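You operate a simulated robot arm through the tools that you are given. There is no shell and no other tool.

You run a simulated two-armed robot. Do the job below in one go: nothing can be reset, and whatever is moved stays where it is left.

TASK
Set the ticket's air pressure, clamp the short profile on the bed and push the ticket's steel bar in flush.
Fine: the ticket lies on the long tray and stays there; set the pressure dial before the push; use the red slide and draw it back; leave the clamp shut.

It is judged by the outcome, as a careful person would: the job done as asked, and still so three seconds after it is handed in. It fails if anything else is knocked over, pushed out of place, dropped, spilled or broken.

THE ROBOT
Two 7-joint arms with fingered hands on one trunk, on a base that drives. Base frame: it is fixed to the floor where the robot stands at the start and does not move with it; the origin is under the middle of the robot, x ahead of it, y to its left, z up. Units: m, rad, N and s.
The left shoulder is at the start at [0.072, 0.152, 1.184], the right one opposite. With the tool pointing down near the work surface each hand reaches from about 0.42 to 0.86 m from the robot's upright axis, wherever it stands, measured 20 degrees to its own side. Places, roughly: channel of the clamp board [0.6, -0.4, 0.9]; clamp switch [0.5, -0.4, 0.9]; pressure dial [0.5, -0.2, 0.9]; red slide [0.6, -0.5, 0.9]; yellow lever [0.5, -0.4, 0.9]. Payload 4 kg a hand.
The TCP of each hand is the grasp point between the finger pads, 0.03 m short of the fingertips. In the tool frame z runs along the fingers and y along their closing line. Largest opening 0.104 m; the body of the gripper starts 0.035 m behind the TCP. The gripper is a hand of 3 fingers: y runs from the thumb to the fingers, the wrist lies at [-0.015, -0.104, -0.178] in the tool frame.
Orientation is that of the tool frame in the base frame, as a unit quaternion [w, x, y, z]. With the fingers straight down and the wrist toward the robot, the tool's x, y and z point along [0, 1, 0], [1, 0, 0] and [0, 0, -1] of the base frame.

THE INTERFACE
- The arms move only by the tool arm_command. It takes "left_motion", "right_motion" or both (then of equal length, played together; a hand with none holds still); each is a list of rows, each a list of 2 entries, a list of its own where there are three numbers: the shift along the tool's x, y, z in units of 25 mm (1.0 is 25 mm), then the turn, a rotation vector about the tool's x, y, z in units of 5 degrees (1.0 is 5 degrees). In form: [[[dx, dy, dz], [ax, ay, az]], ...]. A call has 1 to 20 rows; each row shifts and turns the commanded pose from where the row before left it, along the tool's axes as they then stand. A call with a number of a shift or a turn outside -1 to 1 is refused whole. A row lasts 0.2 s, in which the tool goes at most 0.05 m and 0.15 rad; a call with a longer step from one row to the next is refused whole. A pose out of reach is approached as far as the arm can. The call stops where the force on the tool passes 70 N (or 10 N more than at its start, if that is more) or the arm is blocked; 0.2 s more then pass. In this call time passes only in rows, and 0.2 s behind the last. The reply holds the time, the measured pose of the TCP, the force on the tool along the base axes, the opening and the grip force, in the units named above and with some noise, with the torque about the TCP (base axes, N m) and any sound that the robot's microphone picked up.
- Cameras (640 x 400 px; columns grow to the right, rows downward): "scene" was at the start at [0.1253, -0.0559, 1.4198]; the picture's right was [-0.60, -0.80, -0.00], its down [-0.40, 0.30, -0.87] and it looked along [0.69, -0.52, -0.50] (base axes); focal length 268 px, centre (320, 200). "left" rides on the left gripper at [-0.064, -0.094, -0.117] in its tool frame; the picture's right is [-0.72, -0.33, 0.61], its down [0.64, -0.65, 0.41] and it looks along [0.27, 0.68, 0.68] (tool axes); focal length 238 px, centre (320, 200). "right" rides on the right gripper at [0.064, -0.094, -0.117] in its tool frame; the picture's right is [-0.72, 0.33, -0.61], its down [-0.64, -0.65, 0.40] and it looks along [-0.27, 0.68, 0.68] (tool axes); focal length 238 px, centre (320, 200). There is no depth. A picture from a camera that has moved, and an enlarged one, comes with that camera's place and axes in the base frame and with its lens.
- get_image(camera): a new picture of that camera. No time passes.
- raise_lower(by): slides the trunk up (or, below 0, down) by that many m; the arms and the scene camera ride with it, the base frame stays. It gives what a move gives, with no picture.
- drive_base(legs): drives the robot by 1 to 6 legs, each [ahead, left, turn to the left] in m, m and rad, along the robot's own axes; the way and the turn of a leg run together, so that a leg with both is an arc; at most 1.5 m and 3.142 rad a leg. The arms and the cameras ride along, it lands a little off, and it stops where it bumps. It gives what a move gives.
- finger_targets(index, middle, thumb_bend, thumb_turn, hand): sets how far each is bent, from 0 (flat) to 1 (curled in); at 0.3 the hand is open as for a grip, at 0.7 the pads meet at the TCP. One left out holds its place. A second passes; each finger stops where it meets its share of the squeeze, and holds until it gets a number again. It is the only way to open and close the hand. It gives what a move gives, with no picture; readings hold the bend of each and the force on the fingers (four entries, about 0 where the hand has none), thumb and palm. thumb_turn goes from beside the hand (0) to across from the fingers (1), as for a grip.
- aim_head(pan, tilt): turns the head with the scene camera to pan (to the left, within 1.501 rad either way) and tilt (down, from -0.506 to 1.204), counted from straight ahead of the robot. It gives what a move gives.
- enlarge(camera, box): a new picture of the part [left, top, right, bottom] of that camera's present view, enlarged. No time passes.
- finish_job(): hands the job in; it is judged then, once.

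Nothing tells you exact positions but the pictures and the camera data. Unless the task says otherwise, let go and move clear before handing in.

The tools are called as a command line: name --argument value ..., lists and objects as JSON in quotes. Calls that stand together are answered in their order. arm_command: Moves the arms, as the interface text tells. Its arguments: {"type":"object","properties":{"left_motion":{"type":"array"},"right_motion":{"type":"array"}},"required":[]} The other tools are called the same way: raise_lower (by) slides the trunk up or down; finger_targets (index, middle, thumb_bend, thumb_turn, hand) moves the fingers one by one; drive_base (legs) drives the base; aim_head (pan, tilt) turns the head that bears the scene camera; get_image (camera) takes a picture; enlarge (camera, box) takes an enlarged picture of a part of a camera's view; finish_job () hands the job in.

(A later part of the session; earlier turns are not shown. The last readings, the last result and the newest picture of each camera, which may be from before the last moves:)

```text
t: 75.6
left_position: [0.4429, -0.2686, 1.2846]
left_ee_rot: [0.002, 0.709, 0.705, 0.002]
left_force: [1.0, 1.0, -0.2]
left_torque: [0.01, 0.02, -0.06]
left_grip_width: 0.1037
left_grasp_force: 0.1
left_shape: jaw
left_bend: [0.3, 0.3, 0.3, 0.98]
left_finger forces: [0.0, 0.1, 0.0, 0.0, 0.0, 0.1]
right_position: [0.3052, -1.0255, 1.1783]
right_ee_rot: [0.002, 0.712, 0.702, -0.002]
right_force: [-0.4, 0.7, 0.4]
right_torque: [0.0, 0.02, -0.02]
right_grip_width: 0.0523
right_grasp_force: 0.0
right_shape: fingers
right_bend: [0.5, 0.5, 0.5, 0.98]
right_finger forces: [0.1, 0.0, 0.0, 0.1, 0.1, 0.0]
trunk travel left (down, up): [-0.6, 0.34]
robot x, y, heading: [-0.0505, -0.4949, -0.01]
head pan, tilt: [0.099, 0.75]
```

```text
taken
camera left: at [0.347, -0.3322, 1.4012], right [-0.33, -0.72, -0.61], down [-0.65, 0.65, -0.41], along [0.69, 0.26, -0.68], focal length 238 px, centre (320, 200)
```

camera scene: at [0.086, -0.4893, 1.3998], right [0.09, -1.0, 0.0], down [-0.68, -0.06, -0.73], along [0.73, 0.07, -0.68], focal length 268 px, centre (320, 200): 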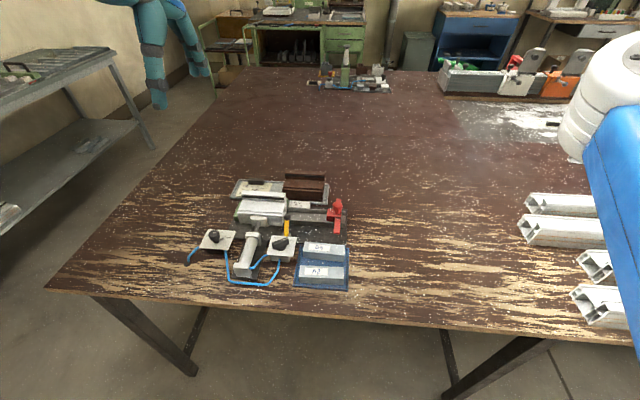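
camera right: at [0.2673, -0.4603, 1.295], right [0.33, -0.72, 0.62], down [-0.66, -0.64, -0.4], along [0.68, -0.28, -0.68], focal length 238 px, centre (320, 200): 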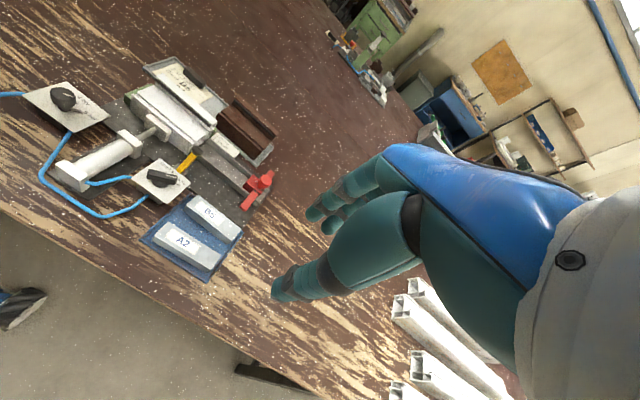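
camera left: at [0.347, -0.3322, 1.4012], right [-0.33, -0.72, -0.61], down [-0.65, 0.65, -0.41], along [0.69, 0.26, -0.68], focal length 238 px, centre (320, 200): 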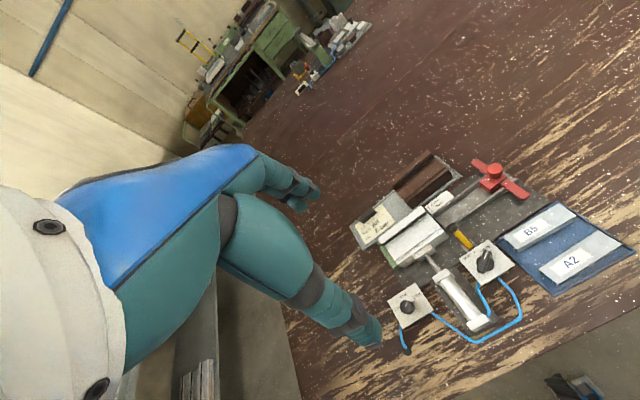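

The drive went well: the board is now straight ahead, fully visible, with the left hand free above it. I zoom in from the head to measure the bar, channel and slide.

enlarge --camera "scene" --box '[220, 165, 360, 295]'

enlarge --camera "scene" --box '[285, 235, 355, 295]'

enlarge --camera "scene" --box '[280, 190, 350, 240]'

enlarge --camera "left" --box '[420, 140, 640, 300]'

```text
3.08 times, centred on (290, 230) of scene
camera zoom: at [0.086, -0.4893, 1.3998], right [0.09, -1.0, 0.0], down [-0.68, -0.06, -0.73], along [0.73, 0.07, -0.68], focal length 824 px, centre (412, 108)
```

zoom: 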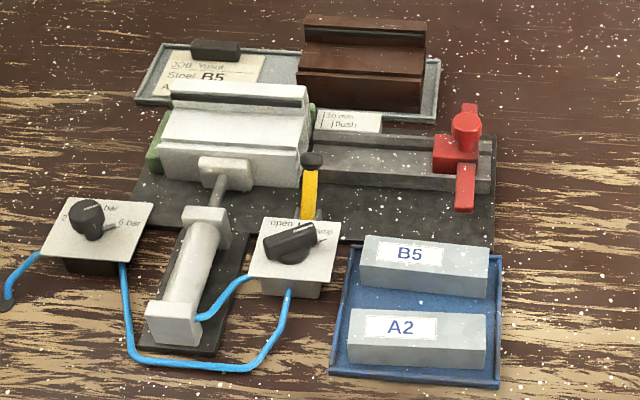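

```text
6.67 times, centred on (320, 265) of scene
camera zoom: at [0.086, -0.4893, 1.3998], right [0.09, -1.0, 0.0], down [-0.68, -0.06, -0.73], along [0.73, 0.07, -0.68], focal length 1784 px, centre (320, -233)
```

zoom: 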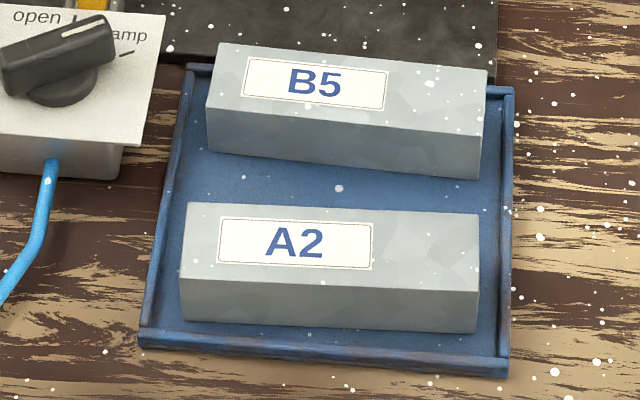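

```text
8.00 times, centred on (315, 215) of scene
camera zoom: at [0.086, -0.4893, 1.3998], right [0.09, -1.0, 0.0], down [-0.68, -0.06, -0.73], along [0.73, 0.07, -0.68], focal length 2141 px, centre (360, 80)
```

zoom: 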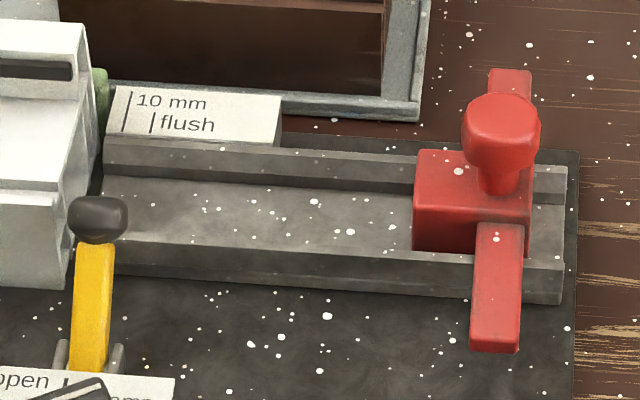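

```text
2.50 times, centred on (530, 220) of left
camera zoom: at [0.347, -0.3322, 1.4012], right [-0.33, -0.72, -0.61], down [-0.65, 0.65, -0.41], along [0.69, 0.26, -0.68], focal length 596 px, centre (-205, 150)
```

zoom: 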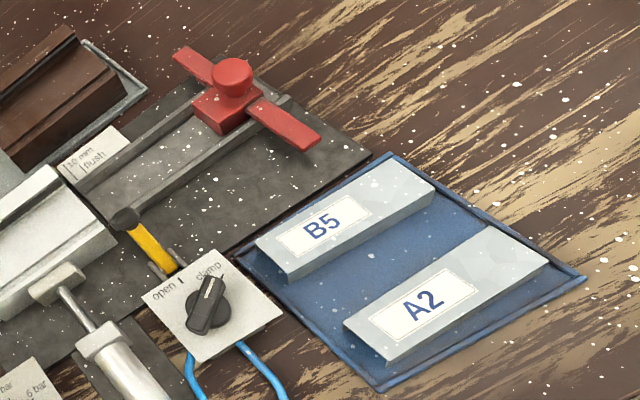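

Everything is well visible. I take higher zooms of the channel cross-section, the slide and card from both cameras for millimetre-level positions.

enlarge --camera "scene" --box '[322, 195, 352, 220]'

enlarge --camera "scene" --box '[288, 195, 322, 222]'

enlarge --camera "left" --box '[470, 150, 550, 220]'

enlarge --camera "left" --box '[430, 180, 480, 230]'

enlarge --camera "left" --box '[495, 190, 605, 270]'

```text
16.00 times, centred on (337, 208) of scene
camera zoom: at [0.086, -0.4893, 1.3998], right [0.09, -1.0, 0.0], down [-0.68, -0.06, -0.73], along [0.73, 0.07, -0.68], focal length 4282 px, centre (48, 80)
```

zoom: 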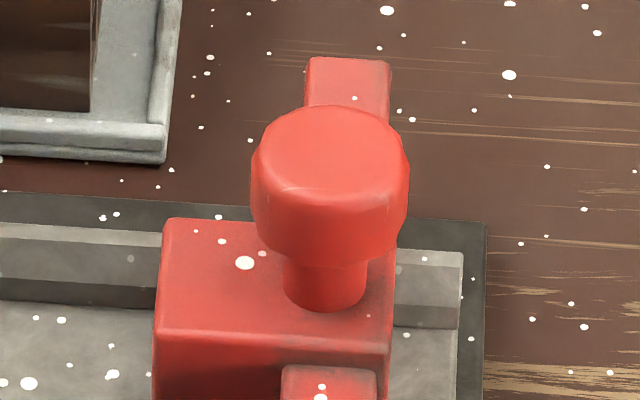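

```text
14.81 times, centred on (305, 208) of scene
camera zoom: at [0.086, -0.4893, 1.3998], right [0.09, -1.0, 0.0], down [-0.68, -0.06, -0.73], along [0.73, 0.07, -0.68], focal length 3965 px, centre (542, 74)
```

zoom: 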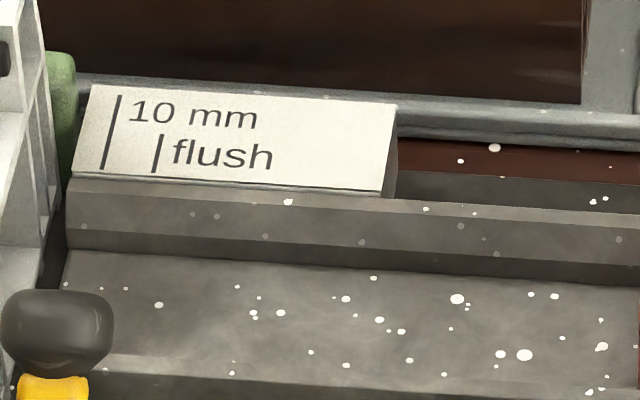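

```text
5.71 times, centred on (510, 185) of left
camera zoom: at [0.347, -0.3322, 1.4012], right [-0.33, -0.72, -0.61], down [-0.65, 0.65, -0.41], along [0.69, 0.26, -0.68], focal length 1362 px, centre (-766, 286)
```

zoom: 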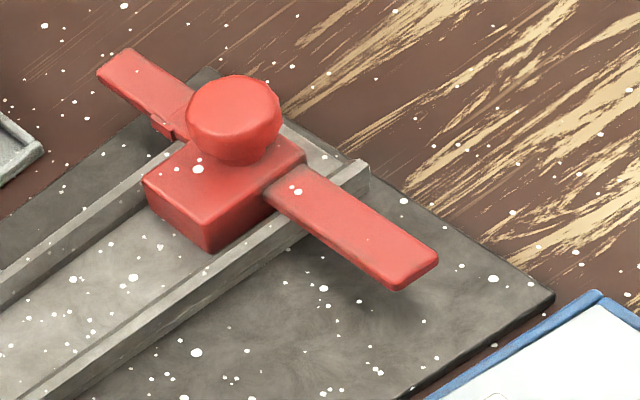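

```text
8.00 times, centred on (455, 205) of left
camera zoom: at [0.347, -0.3322, 1.4012], right [-0.33, -0.72, -0.61], down [-0.65, 0.65, -0.41], along [0.69, 0.26, -0.68], focal length 1907 px, centre (-760, 160)
```

zoom: 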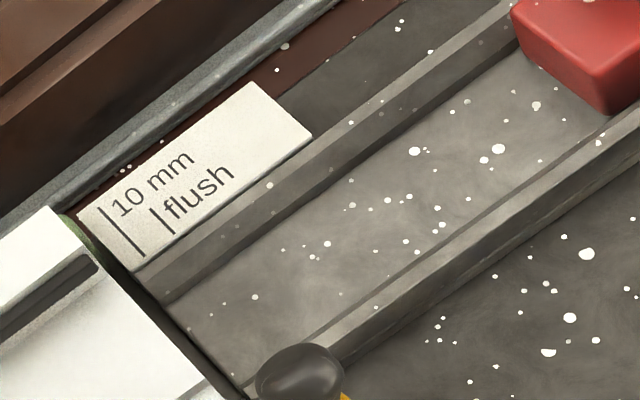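

```text
5.00 times, centred on (550, 230) of left
camera zoom: at [0.347, -0.3322, 1.4012], right [-0.33, -0.72, -0.61], down [-0.65, 0.65, -0.41], along [0.69, 0.26, -0.68], focal length 1192 px, centre (-830, 50)
```

zoom: 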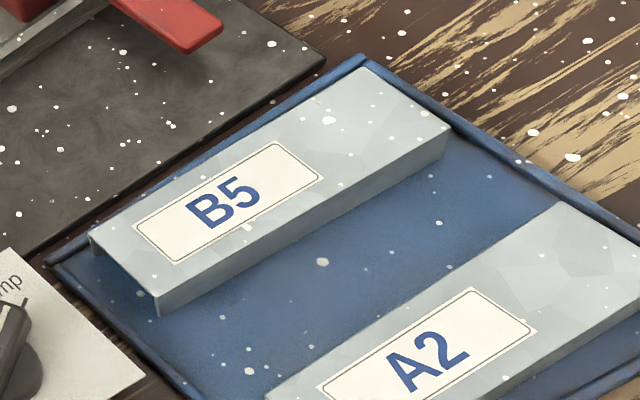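

The channel centre is at about x = 0.591, its floor near z = 0.86 with low rails, and B5 is about 28 mm wide, centred near (0.482, -0.4645). I pre-shape the left hand and bring it above B5.

finger_targets --hand "left" --index 0.53 --middle 0.53 --thumb_bend 0.53

arm_command --left_motion '[[[-0.653, 0.13, 0.9], [0, 0, 0]], [[-0.653, 0.13, 0.9], [0, 0, 0]], [[-0.653, 0.13, 0.9], [0, 0, 0]], [[-0.653, 0.13, 0.9], [0, 0, 0]], [[-0.653, 0.13, 0.9], [0, 0, 0]], [[-0.653, 0.13, 0.9], [0, 0, 0]], [[-0.653, 0.13, 0.9], [0, 0, 0]], [[-0.653, 0.13, 0.9], [0, 0, 0]], [[-0.653, 0.13, 0.9], [0, 0, 0]], [[-0.653, 0.13, 0.9], [0, 0, 0]], [[-0.653, 0.13, 0.9], [0, 0, 0]], [[-0.653, 0.13, 0.9], [0, 0, 0]]]'

get_image --camera "scene"

get_image --camera "left"

```text
t: 76.6
left_position: [0.4418, -0.268, 1.285]
left_ee_rot: [0.003, 0.709, 0.705, 0.001]
left_force: [-0.5, 0.7, 0.0]
left_torque: [-0.01, -0.01, 0.04]
left_grip_width: 0.0449
left_grasp_force: 0.0
left_shape: fingers
left_bend: [0.53, 0.53, 0.53, 0.98]
left_finger forces: [0.0, 0.0, 0.0, 0.0, 0.0, 0.0]
right_position: [0.3043, -1.0245, 1.1807]
right_ee_rot: [0.003, 0.711, 0.703, -0.003]
right_force: [-0.6, -0.1, 0.4]
right_torque: [0.01, -0.01, 0.02]
right_grip_width: 0.0517
right_grasp_force: 0.0
right_shape: fingers
right_bend: [0.5, 0.5, 0.5, 0.98]
right_finger forces: [0.1, 0.1, 0.0, 0.1, 0.0, 0.0]
trunk travel left (down, up): [-0.6, 0.34]
robot x, y, heading: [-0.0497, -0.4981, -0.006]
head pan, tilt: [0.099, 0.75]
```

```text
t: 79.2
left_position: [0.4805, -0.4665, 1.0168]
left_ee_rot: [0.001, 0.71, 0.704, 0.002]
left_force: [0.4, 0.6, -0.9]
left_torque: [0.03, 0.03, 0.01]
left_grip_width: 0.0449
left_grasp_force: 0.2
left_shape: fingers
left_bend: [0.53, 0.53, 0.53, 0.98]
left_finger forces: [0.0, 0.0, 0.0, 0.0, 0.0, 0.0]
right_position: [0.3056, -1.0273, 1.179]
right_ee_rot: [0.001, 0.711, 0.703, -0.003]
right_force: [-0.2, -0.8, -0.4]
right_torque: [0.01, 0.02, 0.0]
right_grip_width: 0.0522
right_grasp_force: 0.0
right_shape: fingers
right_bend: [0.5, 0.5, 0.5, 0.98]
right_finger forces: [0.1, 0.0, 0.0, 0.0, 0.2, 0.0]
trunk travel left (down, up): [-0.6, 0.34]
robot x, y, heading: [-0.0516, -0.4982, -0.009]
head pan, tilt: [0.099, 0.75]
```

```text
taken
camera scene: at [0.0865, -0.4904, 1.3998], right [0.09, -1.0, 0.0], down [-0.68, -0.06, -0.73], along [0.73, 0.07, -0.68], focal length 268 px, centre (320, 200)
```

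scene: 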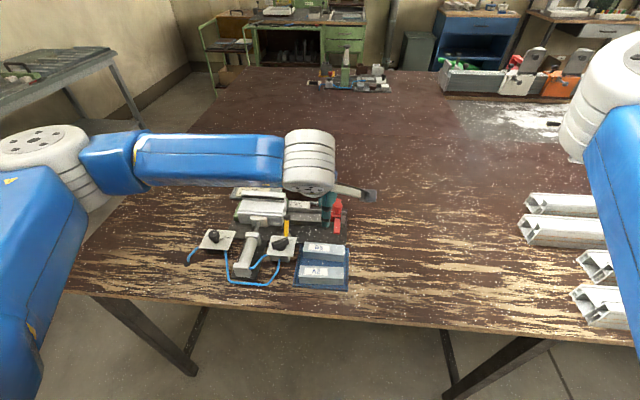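

```text
taken
camera left: at [0.385, -0.5292, 1.132], right [-0.33, -0.72, -0.61], down [-0.65, 0.65, -0.41], along [0.69, 0.26, -0.68], focal length 238 px, centre (320, 200)
```

left: 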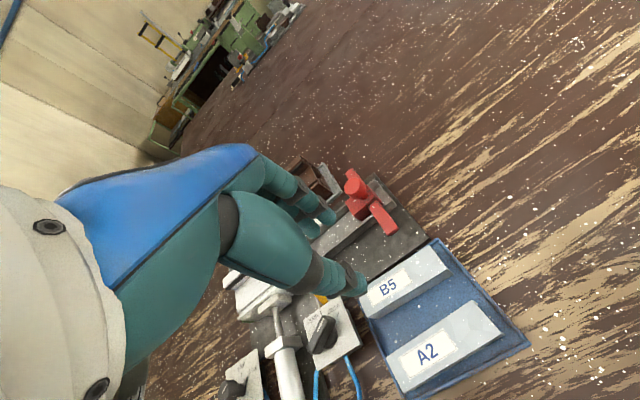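

The left arm keeps a healthy elbow-out posture. I zoom into the left camera to check the alignment over B5.

enlarge --camera "left" --box '[330, 210, 540, 390]'

enlarge --camera "scene" --box '[260, 180, 380, 300]'

```text
2.22 times, centred on (435, 300) of left
camera zoom: at [0.385, -0.5292, 1.132], right [-0.33, -0.72, -0.61], down [-0.65, 0.65, -0.41], along [0.69, 0.26, -0.68], focal length 530 px, centre (64, -22)
```

zoom: 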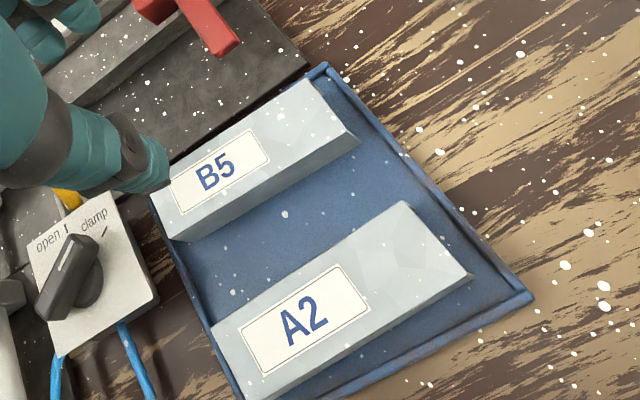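

```text
3.33 times, centred on (320, 240) of scene
camera zoom: at [0.0865, -0.4904, 1.3998], right [0.09, -1.0, 0.0], down [-0.68, -0.06, -0.73], along [0.73, 0.07, -0.68], focal length 892 px, centre (320, 67)
```

zoom: 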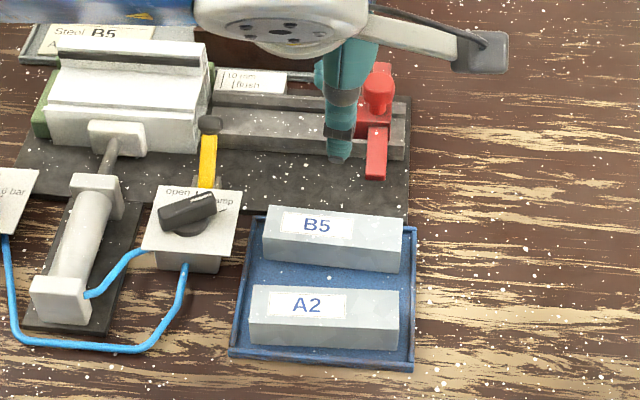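

The two views need a finer check of the bar's corners. I zoom tighter on B5 in the left camera.

enlarge --camera "left" --box '[370, 235, 460, 310]'

enlarge --camera "left" --box '[290, 150, 420, 260]'

```text
5.33 times, centred on (415, 272) of left
camera zoom: at [0.385, -0.5292, 1.132], right [-0.33, -0.72, -0.61], down [-0.65, 0.65, -0.41], along [0.69, 0.26, -0.68], focal length 1271 px, centre (-187, -187)
```

zoom: 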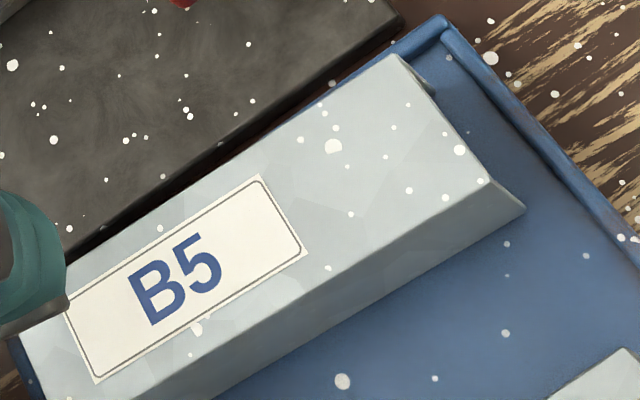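

```text
3.64 times, centred on (355, 205) of left
camera zoom: at [0.385, -0.5292, 1.132], right [-0.33, -0.72, -0.61], down [-0.65, 0.65, -0.41], along [0.69, 0.26, -0.68], focal length 867 px, centre (193, 182)
```

zoom: 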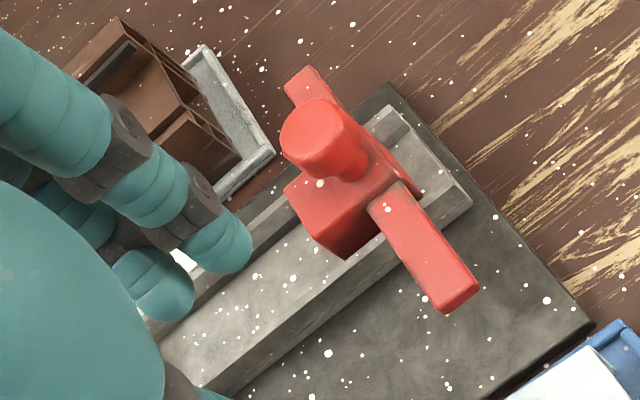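

The hand-camera data puts B5's centre near (0.475, -0.464). I shift 5 mm and descend part way, then check the finger gaps.

arm_command --left_motion '[[[0.02, -0.05, 0.95], [0, 0, 0]], [[0.02, -0.05, 0.95], [0, 0, 0]], [[0.02, -0.05, 0.95], [0, 0, 0]], [[0.02, -0.05, 0.95], [0, 0, 0]]]'

get_image --camera "left"

enlarge --camera "left" --box '[290, 160, 470, 310]'

enlarge --camera "scene" --box '[270, 180, 370, 290]'

```text
t: 80.2
left_position: [0.479, -0.4634, 0.9161]
left_ee_rot: [0.002, 0.71, 0.704, 0.003]
left_force: [-0.1, -0.6, -0.4]
left_torque: [-0.01, 0.03, -0.04]
left_grip_width: 0.0446
left_grasp_force: 0.1
left_shape: fingers
left_bend: [0.53, 0.53, 0.53, 0.98]
left_finger forces: [0.0, 0.1, 0.0, 0.0, 0.0, 0.0]
right_position: [0.3052, -1.0251, 1.1786]
right_ee_rot: [0.002, 0.711, 0.703, -0.002]
right_force: [-0.1, -0.3, -0.2]
right_torque: [0.01, 0.0, -0.02]
right_grip_width: 0.0521
right_grasp_force: 0.1
right_shape: fingers
right_bend: [0.5, 0.5, 0.5, 0.98]
right_finger forces: [0.0, 0.0, 0.1, 0.0, 0.1, 0.1]
trunk travel left (down, up): [-0.6, 0.34]
robot x, y, heading: [-0.0525, -0.497, -0.009]
head pan, tilt: [0.099, 0.75]
```

```text
taken
camera left: at [0.3829, -0.5267, 1.0322], right [-0.33, -0.72, -0.61], down [-0.65, 0.65, -0.41], along [0.69, 0.26, -0.67], focal length 238 px, centre (320, 200)
```

left: 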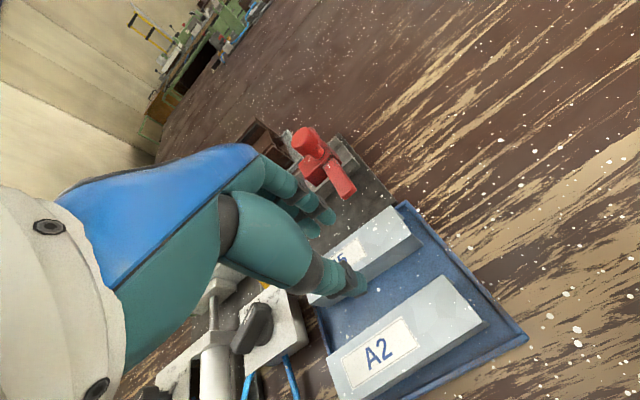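

```text
2.67 times, centred on (380, 235) of left
camera zoom: at [0.3829, -0.5267, 1.0322], right [-0.33, -0.72, -0.61], down [-0.65, 0.65, -0.41], along [0.69, 0.26, -0.67], focal length 636 px, centre (160, 107)
```

zoom: 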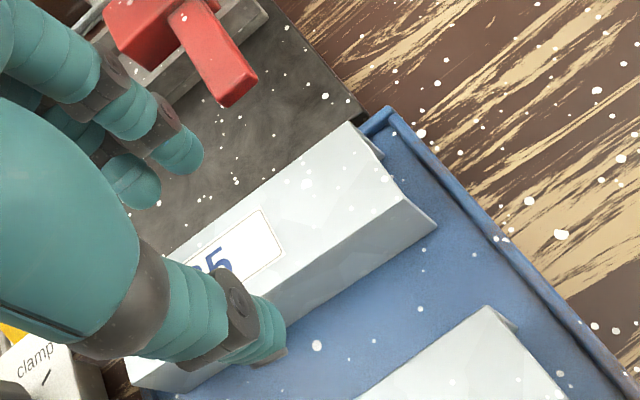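

```text
3.64 times, centred on (320, 235) of scene
camera zoom: at [0.0862, -0.4891, 1.3999], right [0.09, -1.0, 0.0], down [-0.68, -0.06, -0.73], along [0.73, 0.07, -0.68], focal length 973 px, centre (320, 73)
```

zoom: 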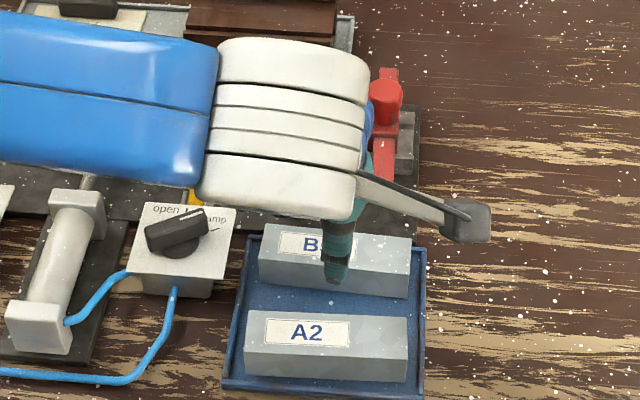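

The bar lies between thumb and fingers with good gaps on both sides. I descend to grip height.

arm_command --left_motion '[[[0, 0.04, 0.6], [0, 0, 0]], [[0, 0.04, 0.6], [0, 0, 0]]]'

enlarge --camera "left" --box '[260, 140, 440, 310]'

enlarge --camera "scene" --box '[280, 210, 370, 290]'

```text
t: 80.8
left_position: [0.4777, -0.4635, 0.8866]
left_ee_rot: [0.002, 0.71, 0.704, 0.002]
left_force: [0.4, 0.3, 0.3]
left_torque: [0.01, 0.0, -0.03]
left_grip_width: 0.0449
left_grasp_force: 0.0
left_shape: fingers
left_bend: [0.53, 0.53, 0.53, 0.98]
left_finger forces: [0.0, 0.0, 0.0, 0.1, 0.1, 0.0]
right_position: [0.3043, -1.0257, 1.1785]
right_ee_rot: [0.002, 0.712, 0.702, -0.003]
right_force: [0.4, 0.8, 0.4]
right_torque: [0.03, -0.01, 0.04]
right_grip_width: 0.0518
right_grasp_force: 0.0
right_shape: fingers
right_bend: [0.5, 0.5, 0.5, 0.98]
right_finger forces: [0.1, 0.0, 0.1, 0.0, 0.1, 0.1]
trunk travel left (down, up): [-0.6, 0.34]
robot x, y, heading: [-0.0489, -0.496, -0.008]
head pan, tilt: [0.099, 0.75]
```

```text
2.35 times, centred on (350, 225) of left
camera zoom: at [0.3821, -0.5262, 1.0037], right [-0.33, -0.72, -0.61], down [-0.65, 0.65, -0.41], along [0.69, 0.26, -0.68], focal length 561 px, centre (249, 141)
```

zoom: 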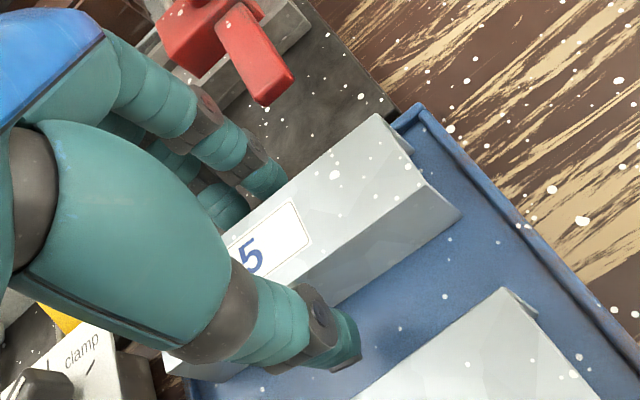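

```text
5.00 times, centred on (325, 250) of scene
camera zoom: at [0.0862, -0.4893, 1.3998], right [0.09, -1.0, 0.0], down [-0.68, -0.06, -0.73], along [0.73, 0.07, -0.68], focal length 1338 px, centre (295, -50)
```

zoom: 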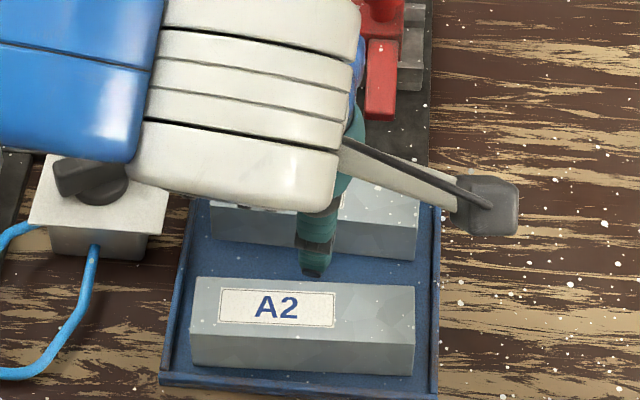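

Thumb and fingers are on either side of B5, clear of A2. I close the hand.

finger_targets --hand "left" --index 0.64 --middle 0.64 --thumb_bend 0.64

enlarge --camera "left" --box '[260, 140, 440, 310]'

```text
t: 81.8
left_position: [0.478, -0.4632, 0.889]
left_ee_rot: [0.002, 0.709, 0.705, 0.002]
left_force: [-0.2, -0.3, -1.1]
left_torque: [0.02, 0.01, 0.02]
left_grip_width: 0.0264
left_grasp_force: 4.8
left_shape: fingers
left_bend: [0.61, 0.62, 0.6, 0.97]
left_finger forces: [2.4, 2.1, 0.0, 0.0, 4.3, 0.1]
right_position: [0.3046, -1.0254, 1.1782]
right_ee_rot: [0.002, 0.712, 0.703, -0.003]
right_force: [0.7, 0.3, -1.1]
right_torque: [0.01, 0.0, 0.0]
right_grip_width: 0.0518
right_grasp_force: 0.1
right_shape: fingers
right_bend: [0.5, 0.5, 0.5, 0.98]
right_finger forces: [0.1, 0.1, 0.0, 0.0, 0.0, 0.0]
trunk travel left (down, up): [-0.6, 0.34]
robot x, y, heading: [-0.047, -0.4965, -0.006]
head pan, tilt: [0.099, 0.75]
```

```text
2.35 times, centred on (350, 225) of left
camera zoom: at [0.3819, -0.5261, 1.0041], right [-0.33, -0.72, -0.61], down [-0.65, 0.65, -0.41], along [0.69, 0.26, -0.68], focal length 561 px, centre (249, 141)
```

zoom: 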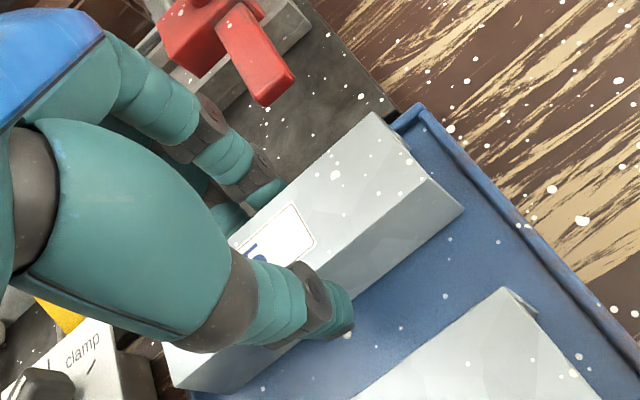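

All three fingers are in contact (bar width about 26 mm). I firm up the grip.

finger_targets --hand "left" --index 0.72 --middle 0.72 --thumb_bend 0.72

arm_command --left_motion '[[[0, 0, -0.4], [0, 0, 0]], [[0, 0, -0.4], [0, 0, 0]]]'

enlarge --camera "left" --box '[260, 140, 440, 310]'

enlarge --camera "scene" --box '[280, 210, 370, 290]'

```text
t: 82.8
left_position: [0.4777, -0.4636, 0.888]
left_ee_rot: [0.002, 0.709, 0.705, 0.002]
left_force: [-1.0, -0.1, 0.0]
left_torque: [-0.04, 0.02, 0.0]
left_grip_width: 0.0242
left_grasp_force: 14.6
left_shape: fingers
left_bend: [0.62, 0.66, 0.6, 0.95]
left_finger forces: [9.0, 5.6, 0.0, 0.1, 14.6, 0.1]
right_position: [0.3038, -1.0257, 1.1781]
right_ee_rot: [0.002, 0.711, 0.703, -0.004]
right_force: [0.6, 0.1, -0.2]
right_torque: [0.03, -0.01, 0.04]
right_grip_width: 0.0521
right_grasp_force: 0.0
right_shape: fingers
right_bend: [0.5, 0.5, 0.5, 0.98]
right_finger forces: [0.0, 0.0, 0.0, 0.0, 0.1, 0.0]
trunk travel left (down, up): [-0.6, 0.34]
robot x, y, heading: [-0.0515, -0.496, -0.009]
head pan, tilt: [0.099, 0.75]
```

```text
t: 83.4
left_position: [0.4776, -0.4622, 0.9086]
left_ee_rot: [0.001, 0.71, 0.705, 0.002]
left_force: [-0.4, -0.4, -0.7]
left_torque: [-0.03, -0.02, 0.01]
left_grip_width: 0.0244
left_grasp_force: 14.1
left_shape: fingers
left_bend: [0.62, 0.66, 0.6, 0.95]
left_finger forces: [8.9, 5.8, 0.0, 0.0, 14.5, 0.0]
right_position: [0.3047, -1.0257, 1.1791]
right_ee_rot: [0.001, 0.711, 0.703, -0.003]
right_force: [-0.3, -0.8, -0.5]
right_torque: [-0.01, -0.01, 0.02]
right_grip_width: 0.0518
right_grasp_force: 0.1
right_shape: fingers
right_bend: [0.5, 0.5, 0.5, 0.98]
right_finger forces: [0.0, 0.1, 0.1, 0.0, 0.1, 0.0]
trunk travel left (down, up): [-0.6, 0.34]
robot x, y, heading: [-0.048, -0.5015, -0.012]
head pan, tilt: [0.099, 0.75]
```

```text
2.35 times, centred on (350, 225) of left
camera zoom: at [0.3815, -0.5253, 1.0239], right [-0.33, -0.72, -0.61], down [-0.65, 0.65, -0.41], along [0.69, 0.26, -0.68], focal length 561 px, centre (249, 141)
```

zoom: 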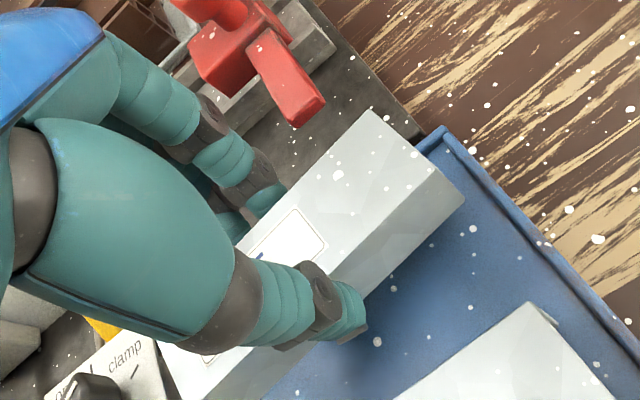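

```text
5.00 times, centred on (325, 250) of scene
camera zoom: at [0.0857, -0.4894, 1.3999], right [0.09, -1.0, 0.0], down [-0.68, -0.06, -0.73], along [0.73, 0.07, -0.68], focal length 1338 px, centre (295, -50)
```

zoom: 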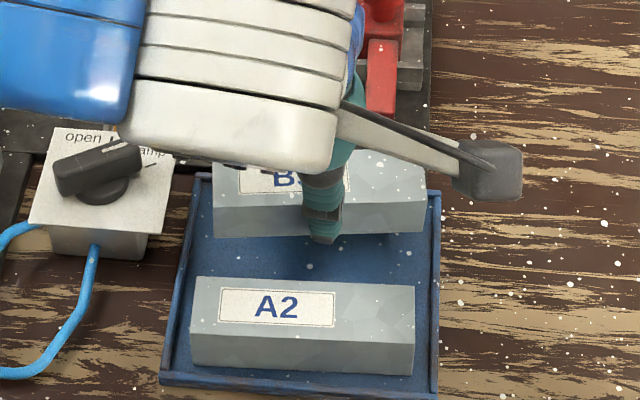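

The bar is held level and lifted cleanly. I raise it above everything and carry it over the channel, between the slide front and the profile end.

arm_command --left_motion '[[[0, 0, -0.85], [0, 0, 0]], [[0, 0, -0.85], [0, 0, 0]], [[0, 0, -0.85], [0, 0, 0]], [[0.46, 0.88, 0], [0, 0, 0]], [[0.46, 0.88, 0], [0, 0, 0]], [[0.46, 0.88, 0], [0, 0, 0]], [[0.46, 0.88, 0], [0, 0, 0]], [[0.46, 0.88, 0], [0, 0, 0]]]'

get_image --camera "left"

enlarge --camera "left" --box '[260, 140, 440, 310]'

enlarge --camera "scene" --box '[270, 160, 370, 250]'

```text
t: 85.2
left_position: [0.59, -0.4044, 0.9747]
left_ee_rot: [0.002, 0.71, 0.705, 0.001]
left_force: [-0.3, 0.4, -1.9]
left_torque: [0.02, -0.01, -0.02]
left_grip_width: 0.0246
left_grasp_force: 14.6
left_shape: fingers
left_bend: [0.62, 0.66, 0.6, 0.95]
left_finger forces: [8.8, 5.8, 0.0, 0.0, 14.8, 0.1]
right_position: [0.305, -1.0246, 1.1791]
right_ee_rot: [0.001, 0.712, 0.703, -0.002]
right_force: [-0.1, -0.3, -0.1]
right_torque: [0.0, -0.01, -0.02]
right_grip_width: 0.052
right_grasp_force: 0.0
right_shape: fingers
right_bend: [0.5, 0.5, 0.5, 0.98]
right_finger forces: [0.1, 0.0, 0.0, 0.0, 0.1, 0.0]
trunk travel left (down, up): [-0.6, 0.34]
robot x, y, heading: [-0.0516, -0.4961, -0.007]
head pan, tilt: [0.099, 0.75]
```

```text
taken
camera left: at [0.4934, -0.467, 1.091], right [-0.33, -0.72, -0.61], down [-0.65, 0.65, -0.41], along [0.69, 0.26, -0.68], focal length 238 px, centre (320, 200)
```

left: 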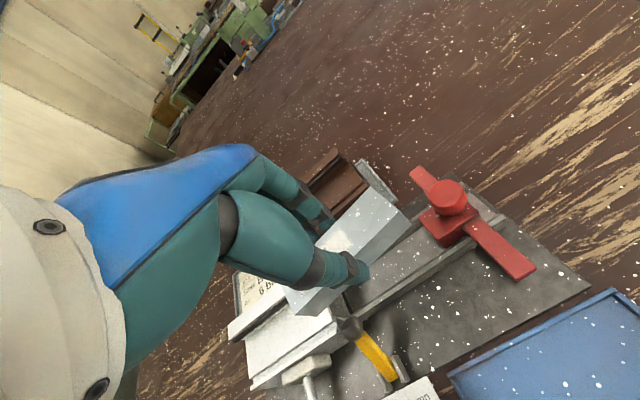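

```text
2.35 times, centred on (350, 225) of left
camera zoom: at [0.4934, -0.467, 1.091], right [-0.33, -0.72, -0.61], down [-0.65, 0.65, -0.41], along [0.69, 0.26, -0.68], focal length 561 px, centre (249, 141)
```

zoom: 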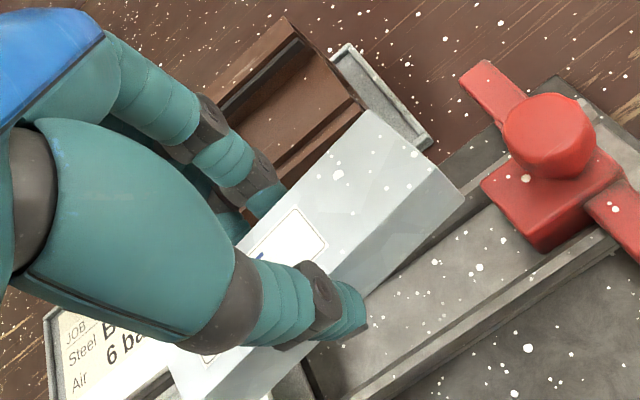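

```text
4.44 times, centred on (320, 205) of scene
camera zoom: at [0.0869, -0.4886, 1.3997], right [0.09, -1.0, 0.0], down [-0.68, -0.06, -0.73], along [0.73, 0.07, -0.68], focal length 1190 px, centre (320, 178)
```

zoom: 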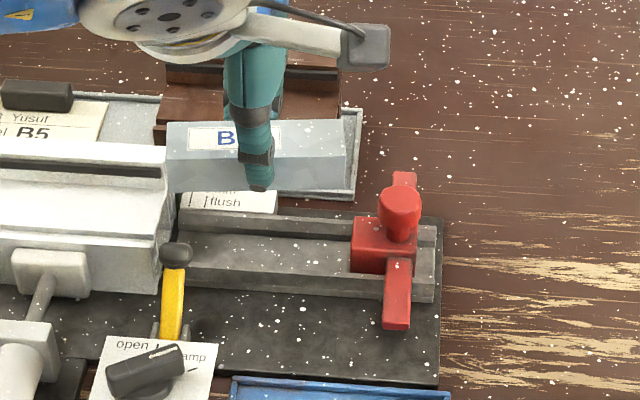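

I can see the channel and the bar's rear end well now. I zoom in to measure the channel's walls relative to the hand.

enlarge --camera "left" --box '[350, 185, 470, 290]'

enlarge --camera "left" --box '[390, 170, 510, 260]'

enlarge --camera "left" --box '[350, 180, 430, 250]'

enlarge --camera "scene" --box '[300, 185, 360, 235]'

```text
3.81 times, centred on (410, 238) of left
camera zoom: at [0.4934, -0.467, 1.091], right [-0.33, -0.72, -0.61], down [-0.65, 0.65, -0.41], along [0.69, 0.26, -0.68], focal length 908 px, centre (-23, 57)
```

zoom: 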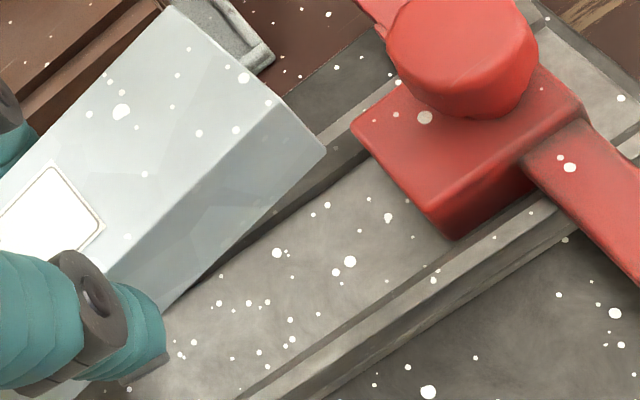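

```text
4.44 times, centred on (450, 215) of left
camera zoom: at [0.4934, -0.467, 1.091], right [-0.33, -0.72, -0.61], down [-0.65, 0.65, -0.41], along [0.69, 0.26, -0.68], focal length 1059 px, centre (-258, 133)
```

zoom: 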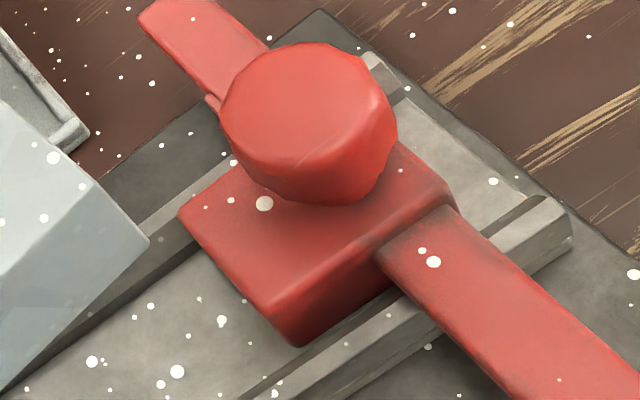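

```text
5.71 times, centred on (390, 215) of left
camera zoom: at [0.4934, -0.467, 1.091], right [-0.33, -0.72, -0.61], down [-0.65, 0.65, -0.41], along [0.69, 0.26, -0.68], focal length 1362 px, centre (-80, 114)
```

zoom: 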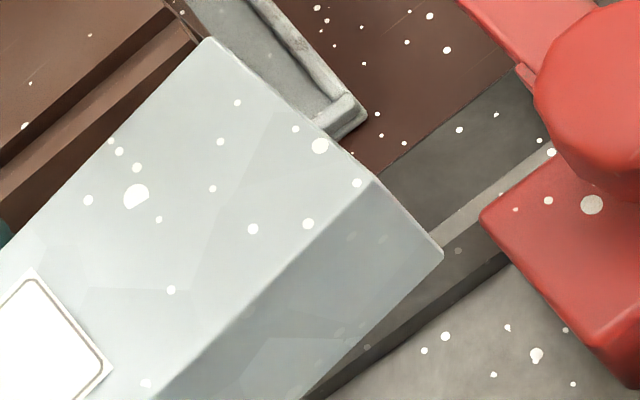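

```text
8.00 times, centred on (330, 210) of scene
camera zoom: at [0.0869, -0.4886, 1.3997], right [0.09, -1.0, 0.0], down [-0.68, -0.06, -0.73], along [0.73, 0.07, -0.68], focal length 2141 px, centre (240, 120)
```

zoom: 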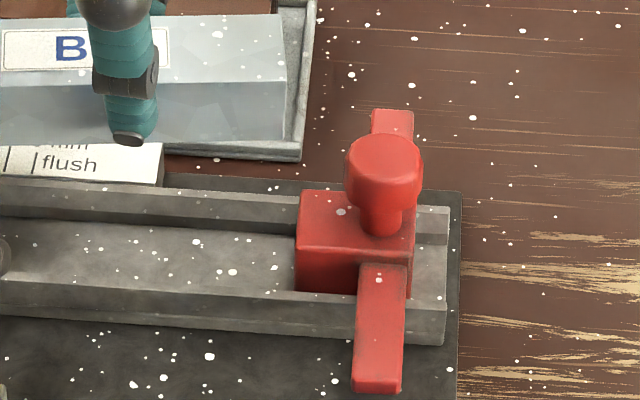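

The channel spans about x = 0.570 to 0.602 in the hand camera's frame, centre near 0.587. I check the bar's attitude in the hand from close zooms of its end.

enlarge --camera "scene" --box '[300, 180, 336, 208]'

enlarge --camera "scene" --box '[276, 180, 340, 212]'

enlarge --camera "left" --box '[260, 190, 420, 330]'

```text
14.29 times, centred on (318, 194) of scene
camera zoom: at [0.0869, -0.4886, 1.3997], right [0.09, -1.0, 0.0], down [-0.68, -0.06, -0.73], along [0.73, 0.07, -0.68], focal length 3824 px, centre (349, 286)
```

zoom: 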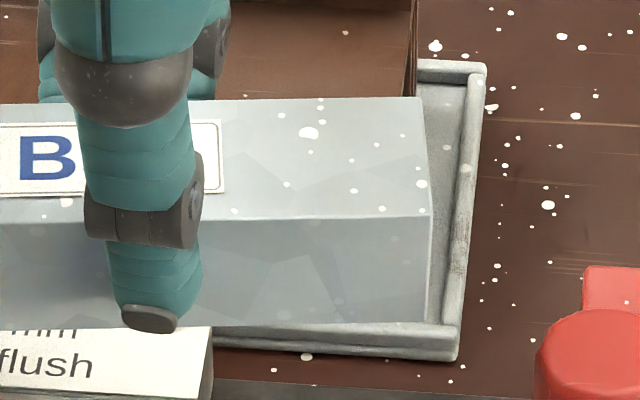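

```text
10.00 times, centred on (308, 196) of scene
camera zoom: at [0.0869, -0.4886, 1.3997], right [0.09, -1.0, 0.0], down [-0.68, -0.06, -0.73], along [0.73, 0.07, -0.68], focal length 2676 px, centre (440, 240)
```

zoom: 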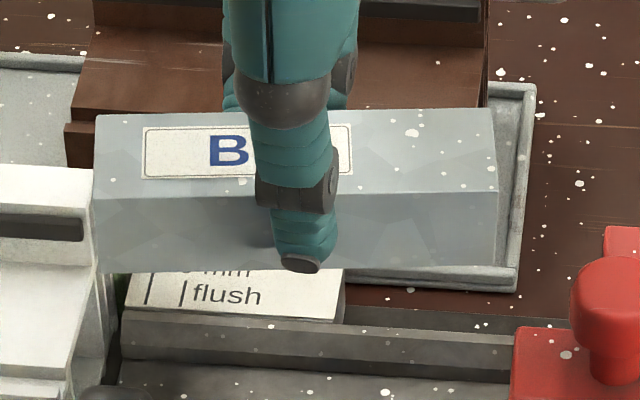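

```text
2.86 times, centred on (340, 260) of left
camera zoom: at [0.4934, -0.467, 1.091], right [-0.33, -0.72, -0.61], down [-0.65, 0.65, -0.41], along [0.69, 0.26, -0.68], focal length 681 px, centre (263, 29)
```

zoom: 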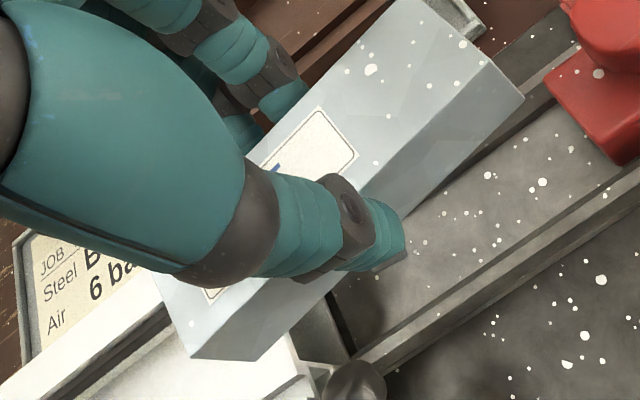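

The bar sits in the hand yawed about 6.5 degrees relative to the rails, though level. I rotate the hand by that amount and lower to just above the rails to compare again.

arm_command --left_motion '[[[0, 0, 0.3], [0, 0, 0.67]], [[0, 0, 0.3], [0, 0, 0.67]], [[0, 0, 0.6], [0, 0, 0]], [[0, 0, 0.5], [0, 0, 0]]]'

enlarge --camera "scene" --box '[276, 185, 346, 230]'

enlarge --camera "left" --box '[260, 170, 420, 320]'

get_image --camera "left"

```text
t: 86.2
left_position: [0.5884, -0.4056, 0.9325]
left_ee_rot: [0.002, 0.75, 0.662, 0.002]
left_force: [0.4, 1.0, -1.1]
left_torque: [0.01, -0.01, 0.0]
left_grip_width: 0.0245
left_grasp_force: 14.5
left_shape: fingers
left_bend: [0.62, 0.66, 0.6, 0.95]
left_finger forces: [8.7, 5.7, 0.0, 0.0, 14.7, 0.0]
right_position: [0.3054, -1.0261, 1.179]
right_ee_rot: [0.002, 0.712, 0.703, -0.004]
right_force: [-0.3, -0.7, -0.3]
right_torque: [-0.03, -0.02, -0.02]
right_grip_width: 0.0518
right_grasp_force: 0.1
right_shape: fingers
right_bend: [0.5, 0.5, 0.5, 0.98]
right_finger forces: [0.1, 0.0, 0.0, 0.0, 0.1, 0.0]
trunk travel left (down, up): [-0.6, 0.34]
robot x, y, heading: [-0.054, -0.4975, -0.006]
head pan, tilt: [0.099, 0.75]
```

```text
8.89 times, centred on (311, 208) of scene
camera zoom: at [0.0864, -0.489, 1.3998], right [0.09, -1.0, 0.0], down [-0.68, -0.06, -0.73], along [0.73, 0.07, -0.68], focal length 2379 px, centre (400, 133)
```

zoom: 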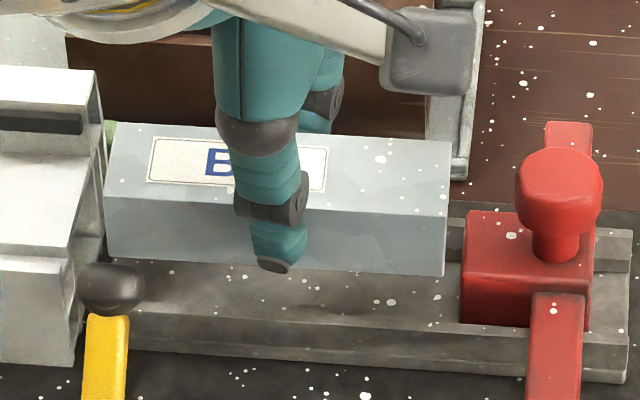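

```text
2.67 times, centred on (340, 245) of left
camera zoom: at [0.4858, -0.4573, 1.0479], right [-0.41, -0.67, -0.61], down [-0.57, 0.72, -0.41], along [0.72, 0.18, -0.68], focal length 636 px, centre (267, 80)
```

zoom: 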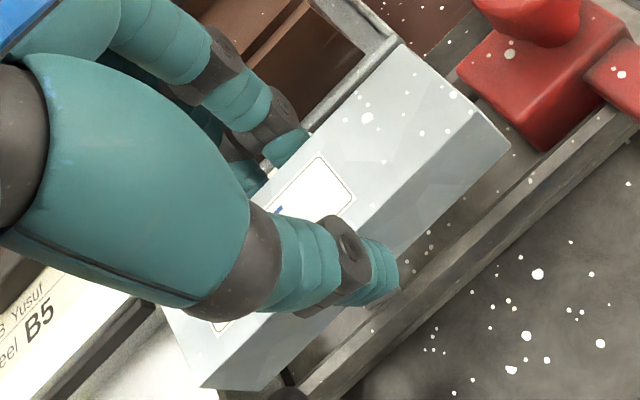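

```text
taken
camera left: at [0.4858, -0.4573, 1.0479], right [-0.41, -0.67, -0.61], down [-0.57, 0.72, -0.41], along [0.72, 0.18, -0.68], focal length 238 px, centre (320, 200)
```

left: 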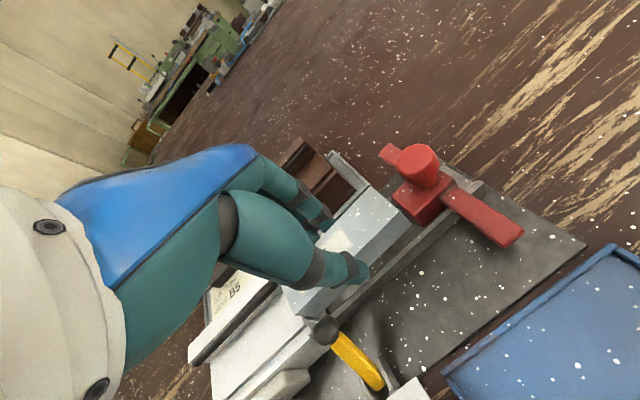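

After the turn the bar is parallel to the rails within about 1 degree and needs about 2.5 mm more in +x. I make that correction and lower partly.

arm_command --left_motion '[[[0.012, 0.1, 0.1], [0, 0, 0.14]], [[0, 0, 0.25], [0, 0, 0]], [[0, 0, 0.2], [0, 0, 0]]]'

enlarge --camera "scene" --box '[276, 185, 346, 230]'

enlarge --camera "left" --box '[260, 150, 420, 300]'

enlarge --camera "left" --box '[350, 160, 420, 220]'

```text
t: 87.0
left_position: [0.5907, -0.4065, 0.9183]
left_ee_rot: [0.002, 0.753, 0.658, 0.001]
left_force: [-0.3, -1.2, -1.0]
left_torque: [-0.01, 0.01, 0.03]
left_grip_width: 0.0244
left_grasp_force: 14.8
left_shape: fingers
left_bend: [0.62, 0.66, 0.6, 0.95]
left_finger forces: [8.8, 5.8, 0.0, 0.0, 14.7, 0.0]
right_position: [0.3042, -1.0247, 1.1785]
right_ee_rot: [0.002, 0.711, 0.703, -0.003]
right_force: [0.8, -0.1, -0.5]
right_torque: [0.03, -0.01, -0.02]
right_grip_width: 0.0521
right_grasp_force: 0.1
right_shape: fingers
right_bend: [0.5, 0.5, 0.5, 0.98]
right_finger forces: [0.0, 0.0, 0.1, 0.0, 0.0, 0.1]
trunk travel left (down, up): [-0.6, 0.34]
robot x, y, heading: [-0.0508, -0.4975, -0.004]
head pan, tilt: [0.099, 0.75]
```

```text
8.89 times, centred on (311, 208) of scene
camera zoom: at [0.0863, -0.489, 1.3998], right [0.09, -1.0, 0.0], down [-0.68, -0.06, -0.73], along [0.73, 0.07, -0.68], focal length 2379 px, centre (400, 133)
```

zoom: 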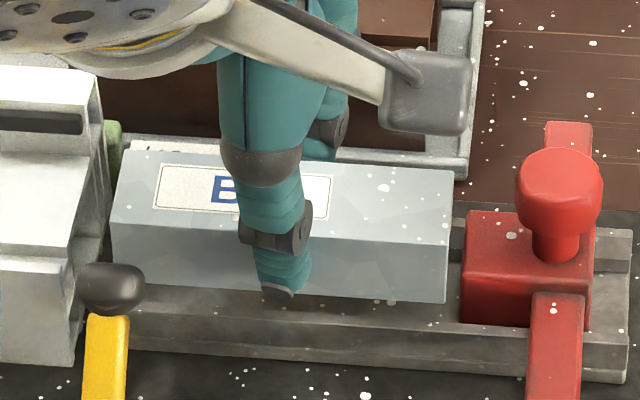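

```text
2.67 times, centred on (340, 225) of left
camera zoom: at [0.4874, -0.4569, 1.0344], right [-0.42, -0.67, -0.62], down [-0.56, 0.72, -0.41], along [0.72, 0.17, -0.68], focal length 636 px, centre (267, 133)
```

zoom: 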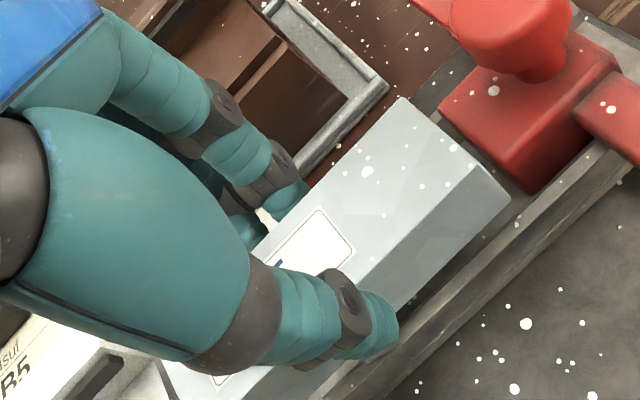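

```text
6.67 times, centred on (385, 190) of left
camera zoom: at [0.4874, -0.4569, 1.0344], right [-0.42, -0.67, -0.62], down [-0.56, 0.72, -0.41], along [0.72, 0.17, -0.68], focal length 1589 px, centre (-113, 267)
```

zoom: 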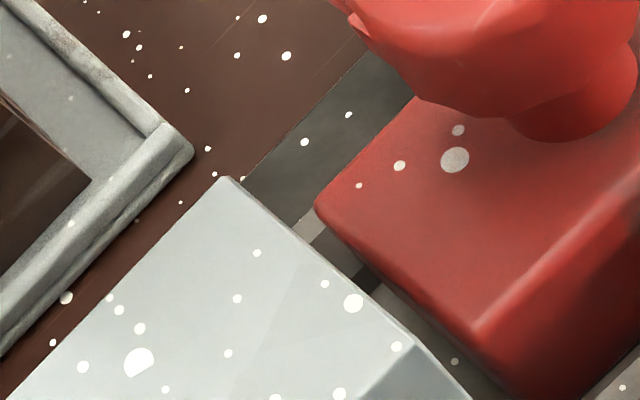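

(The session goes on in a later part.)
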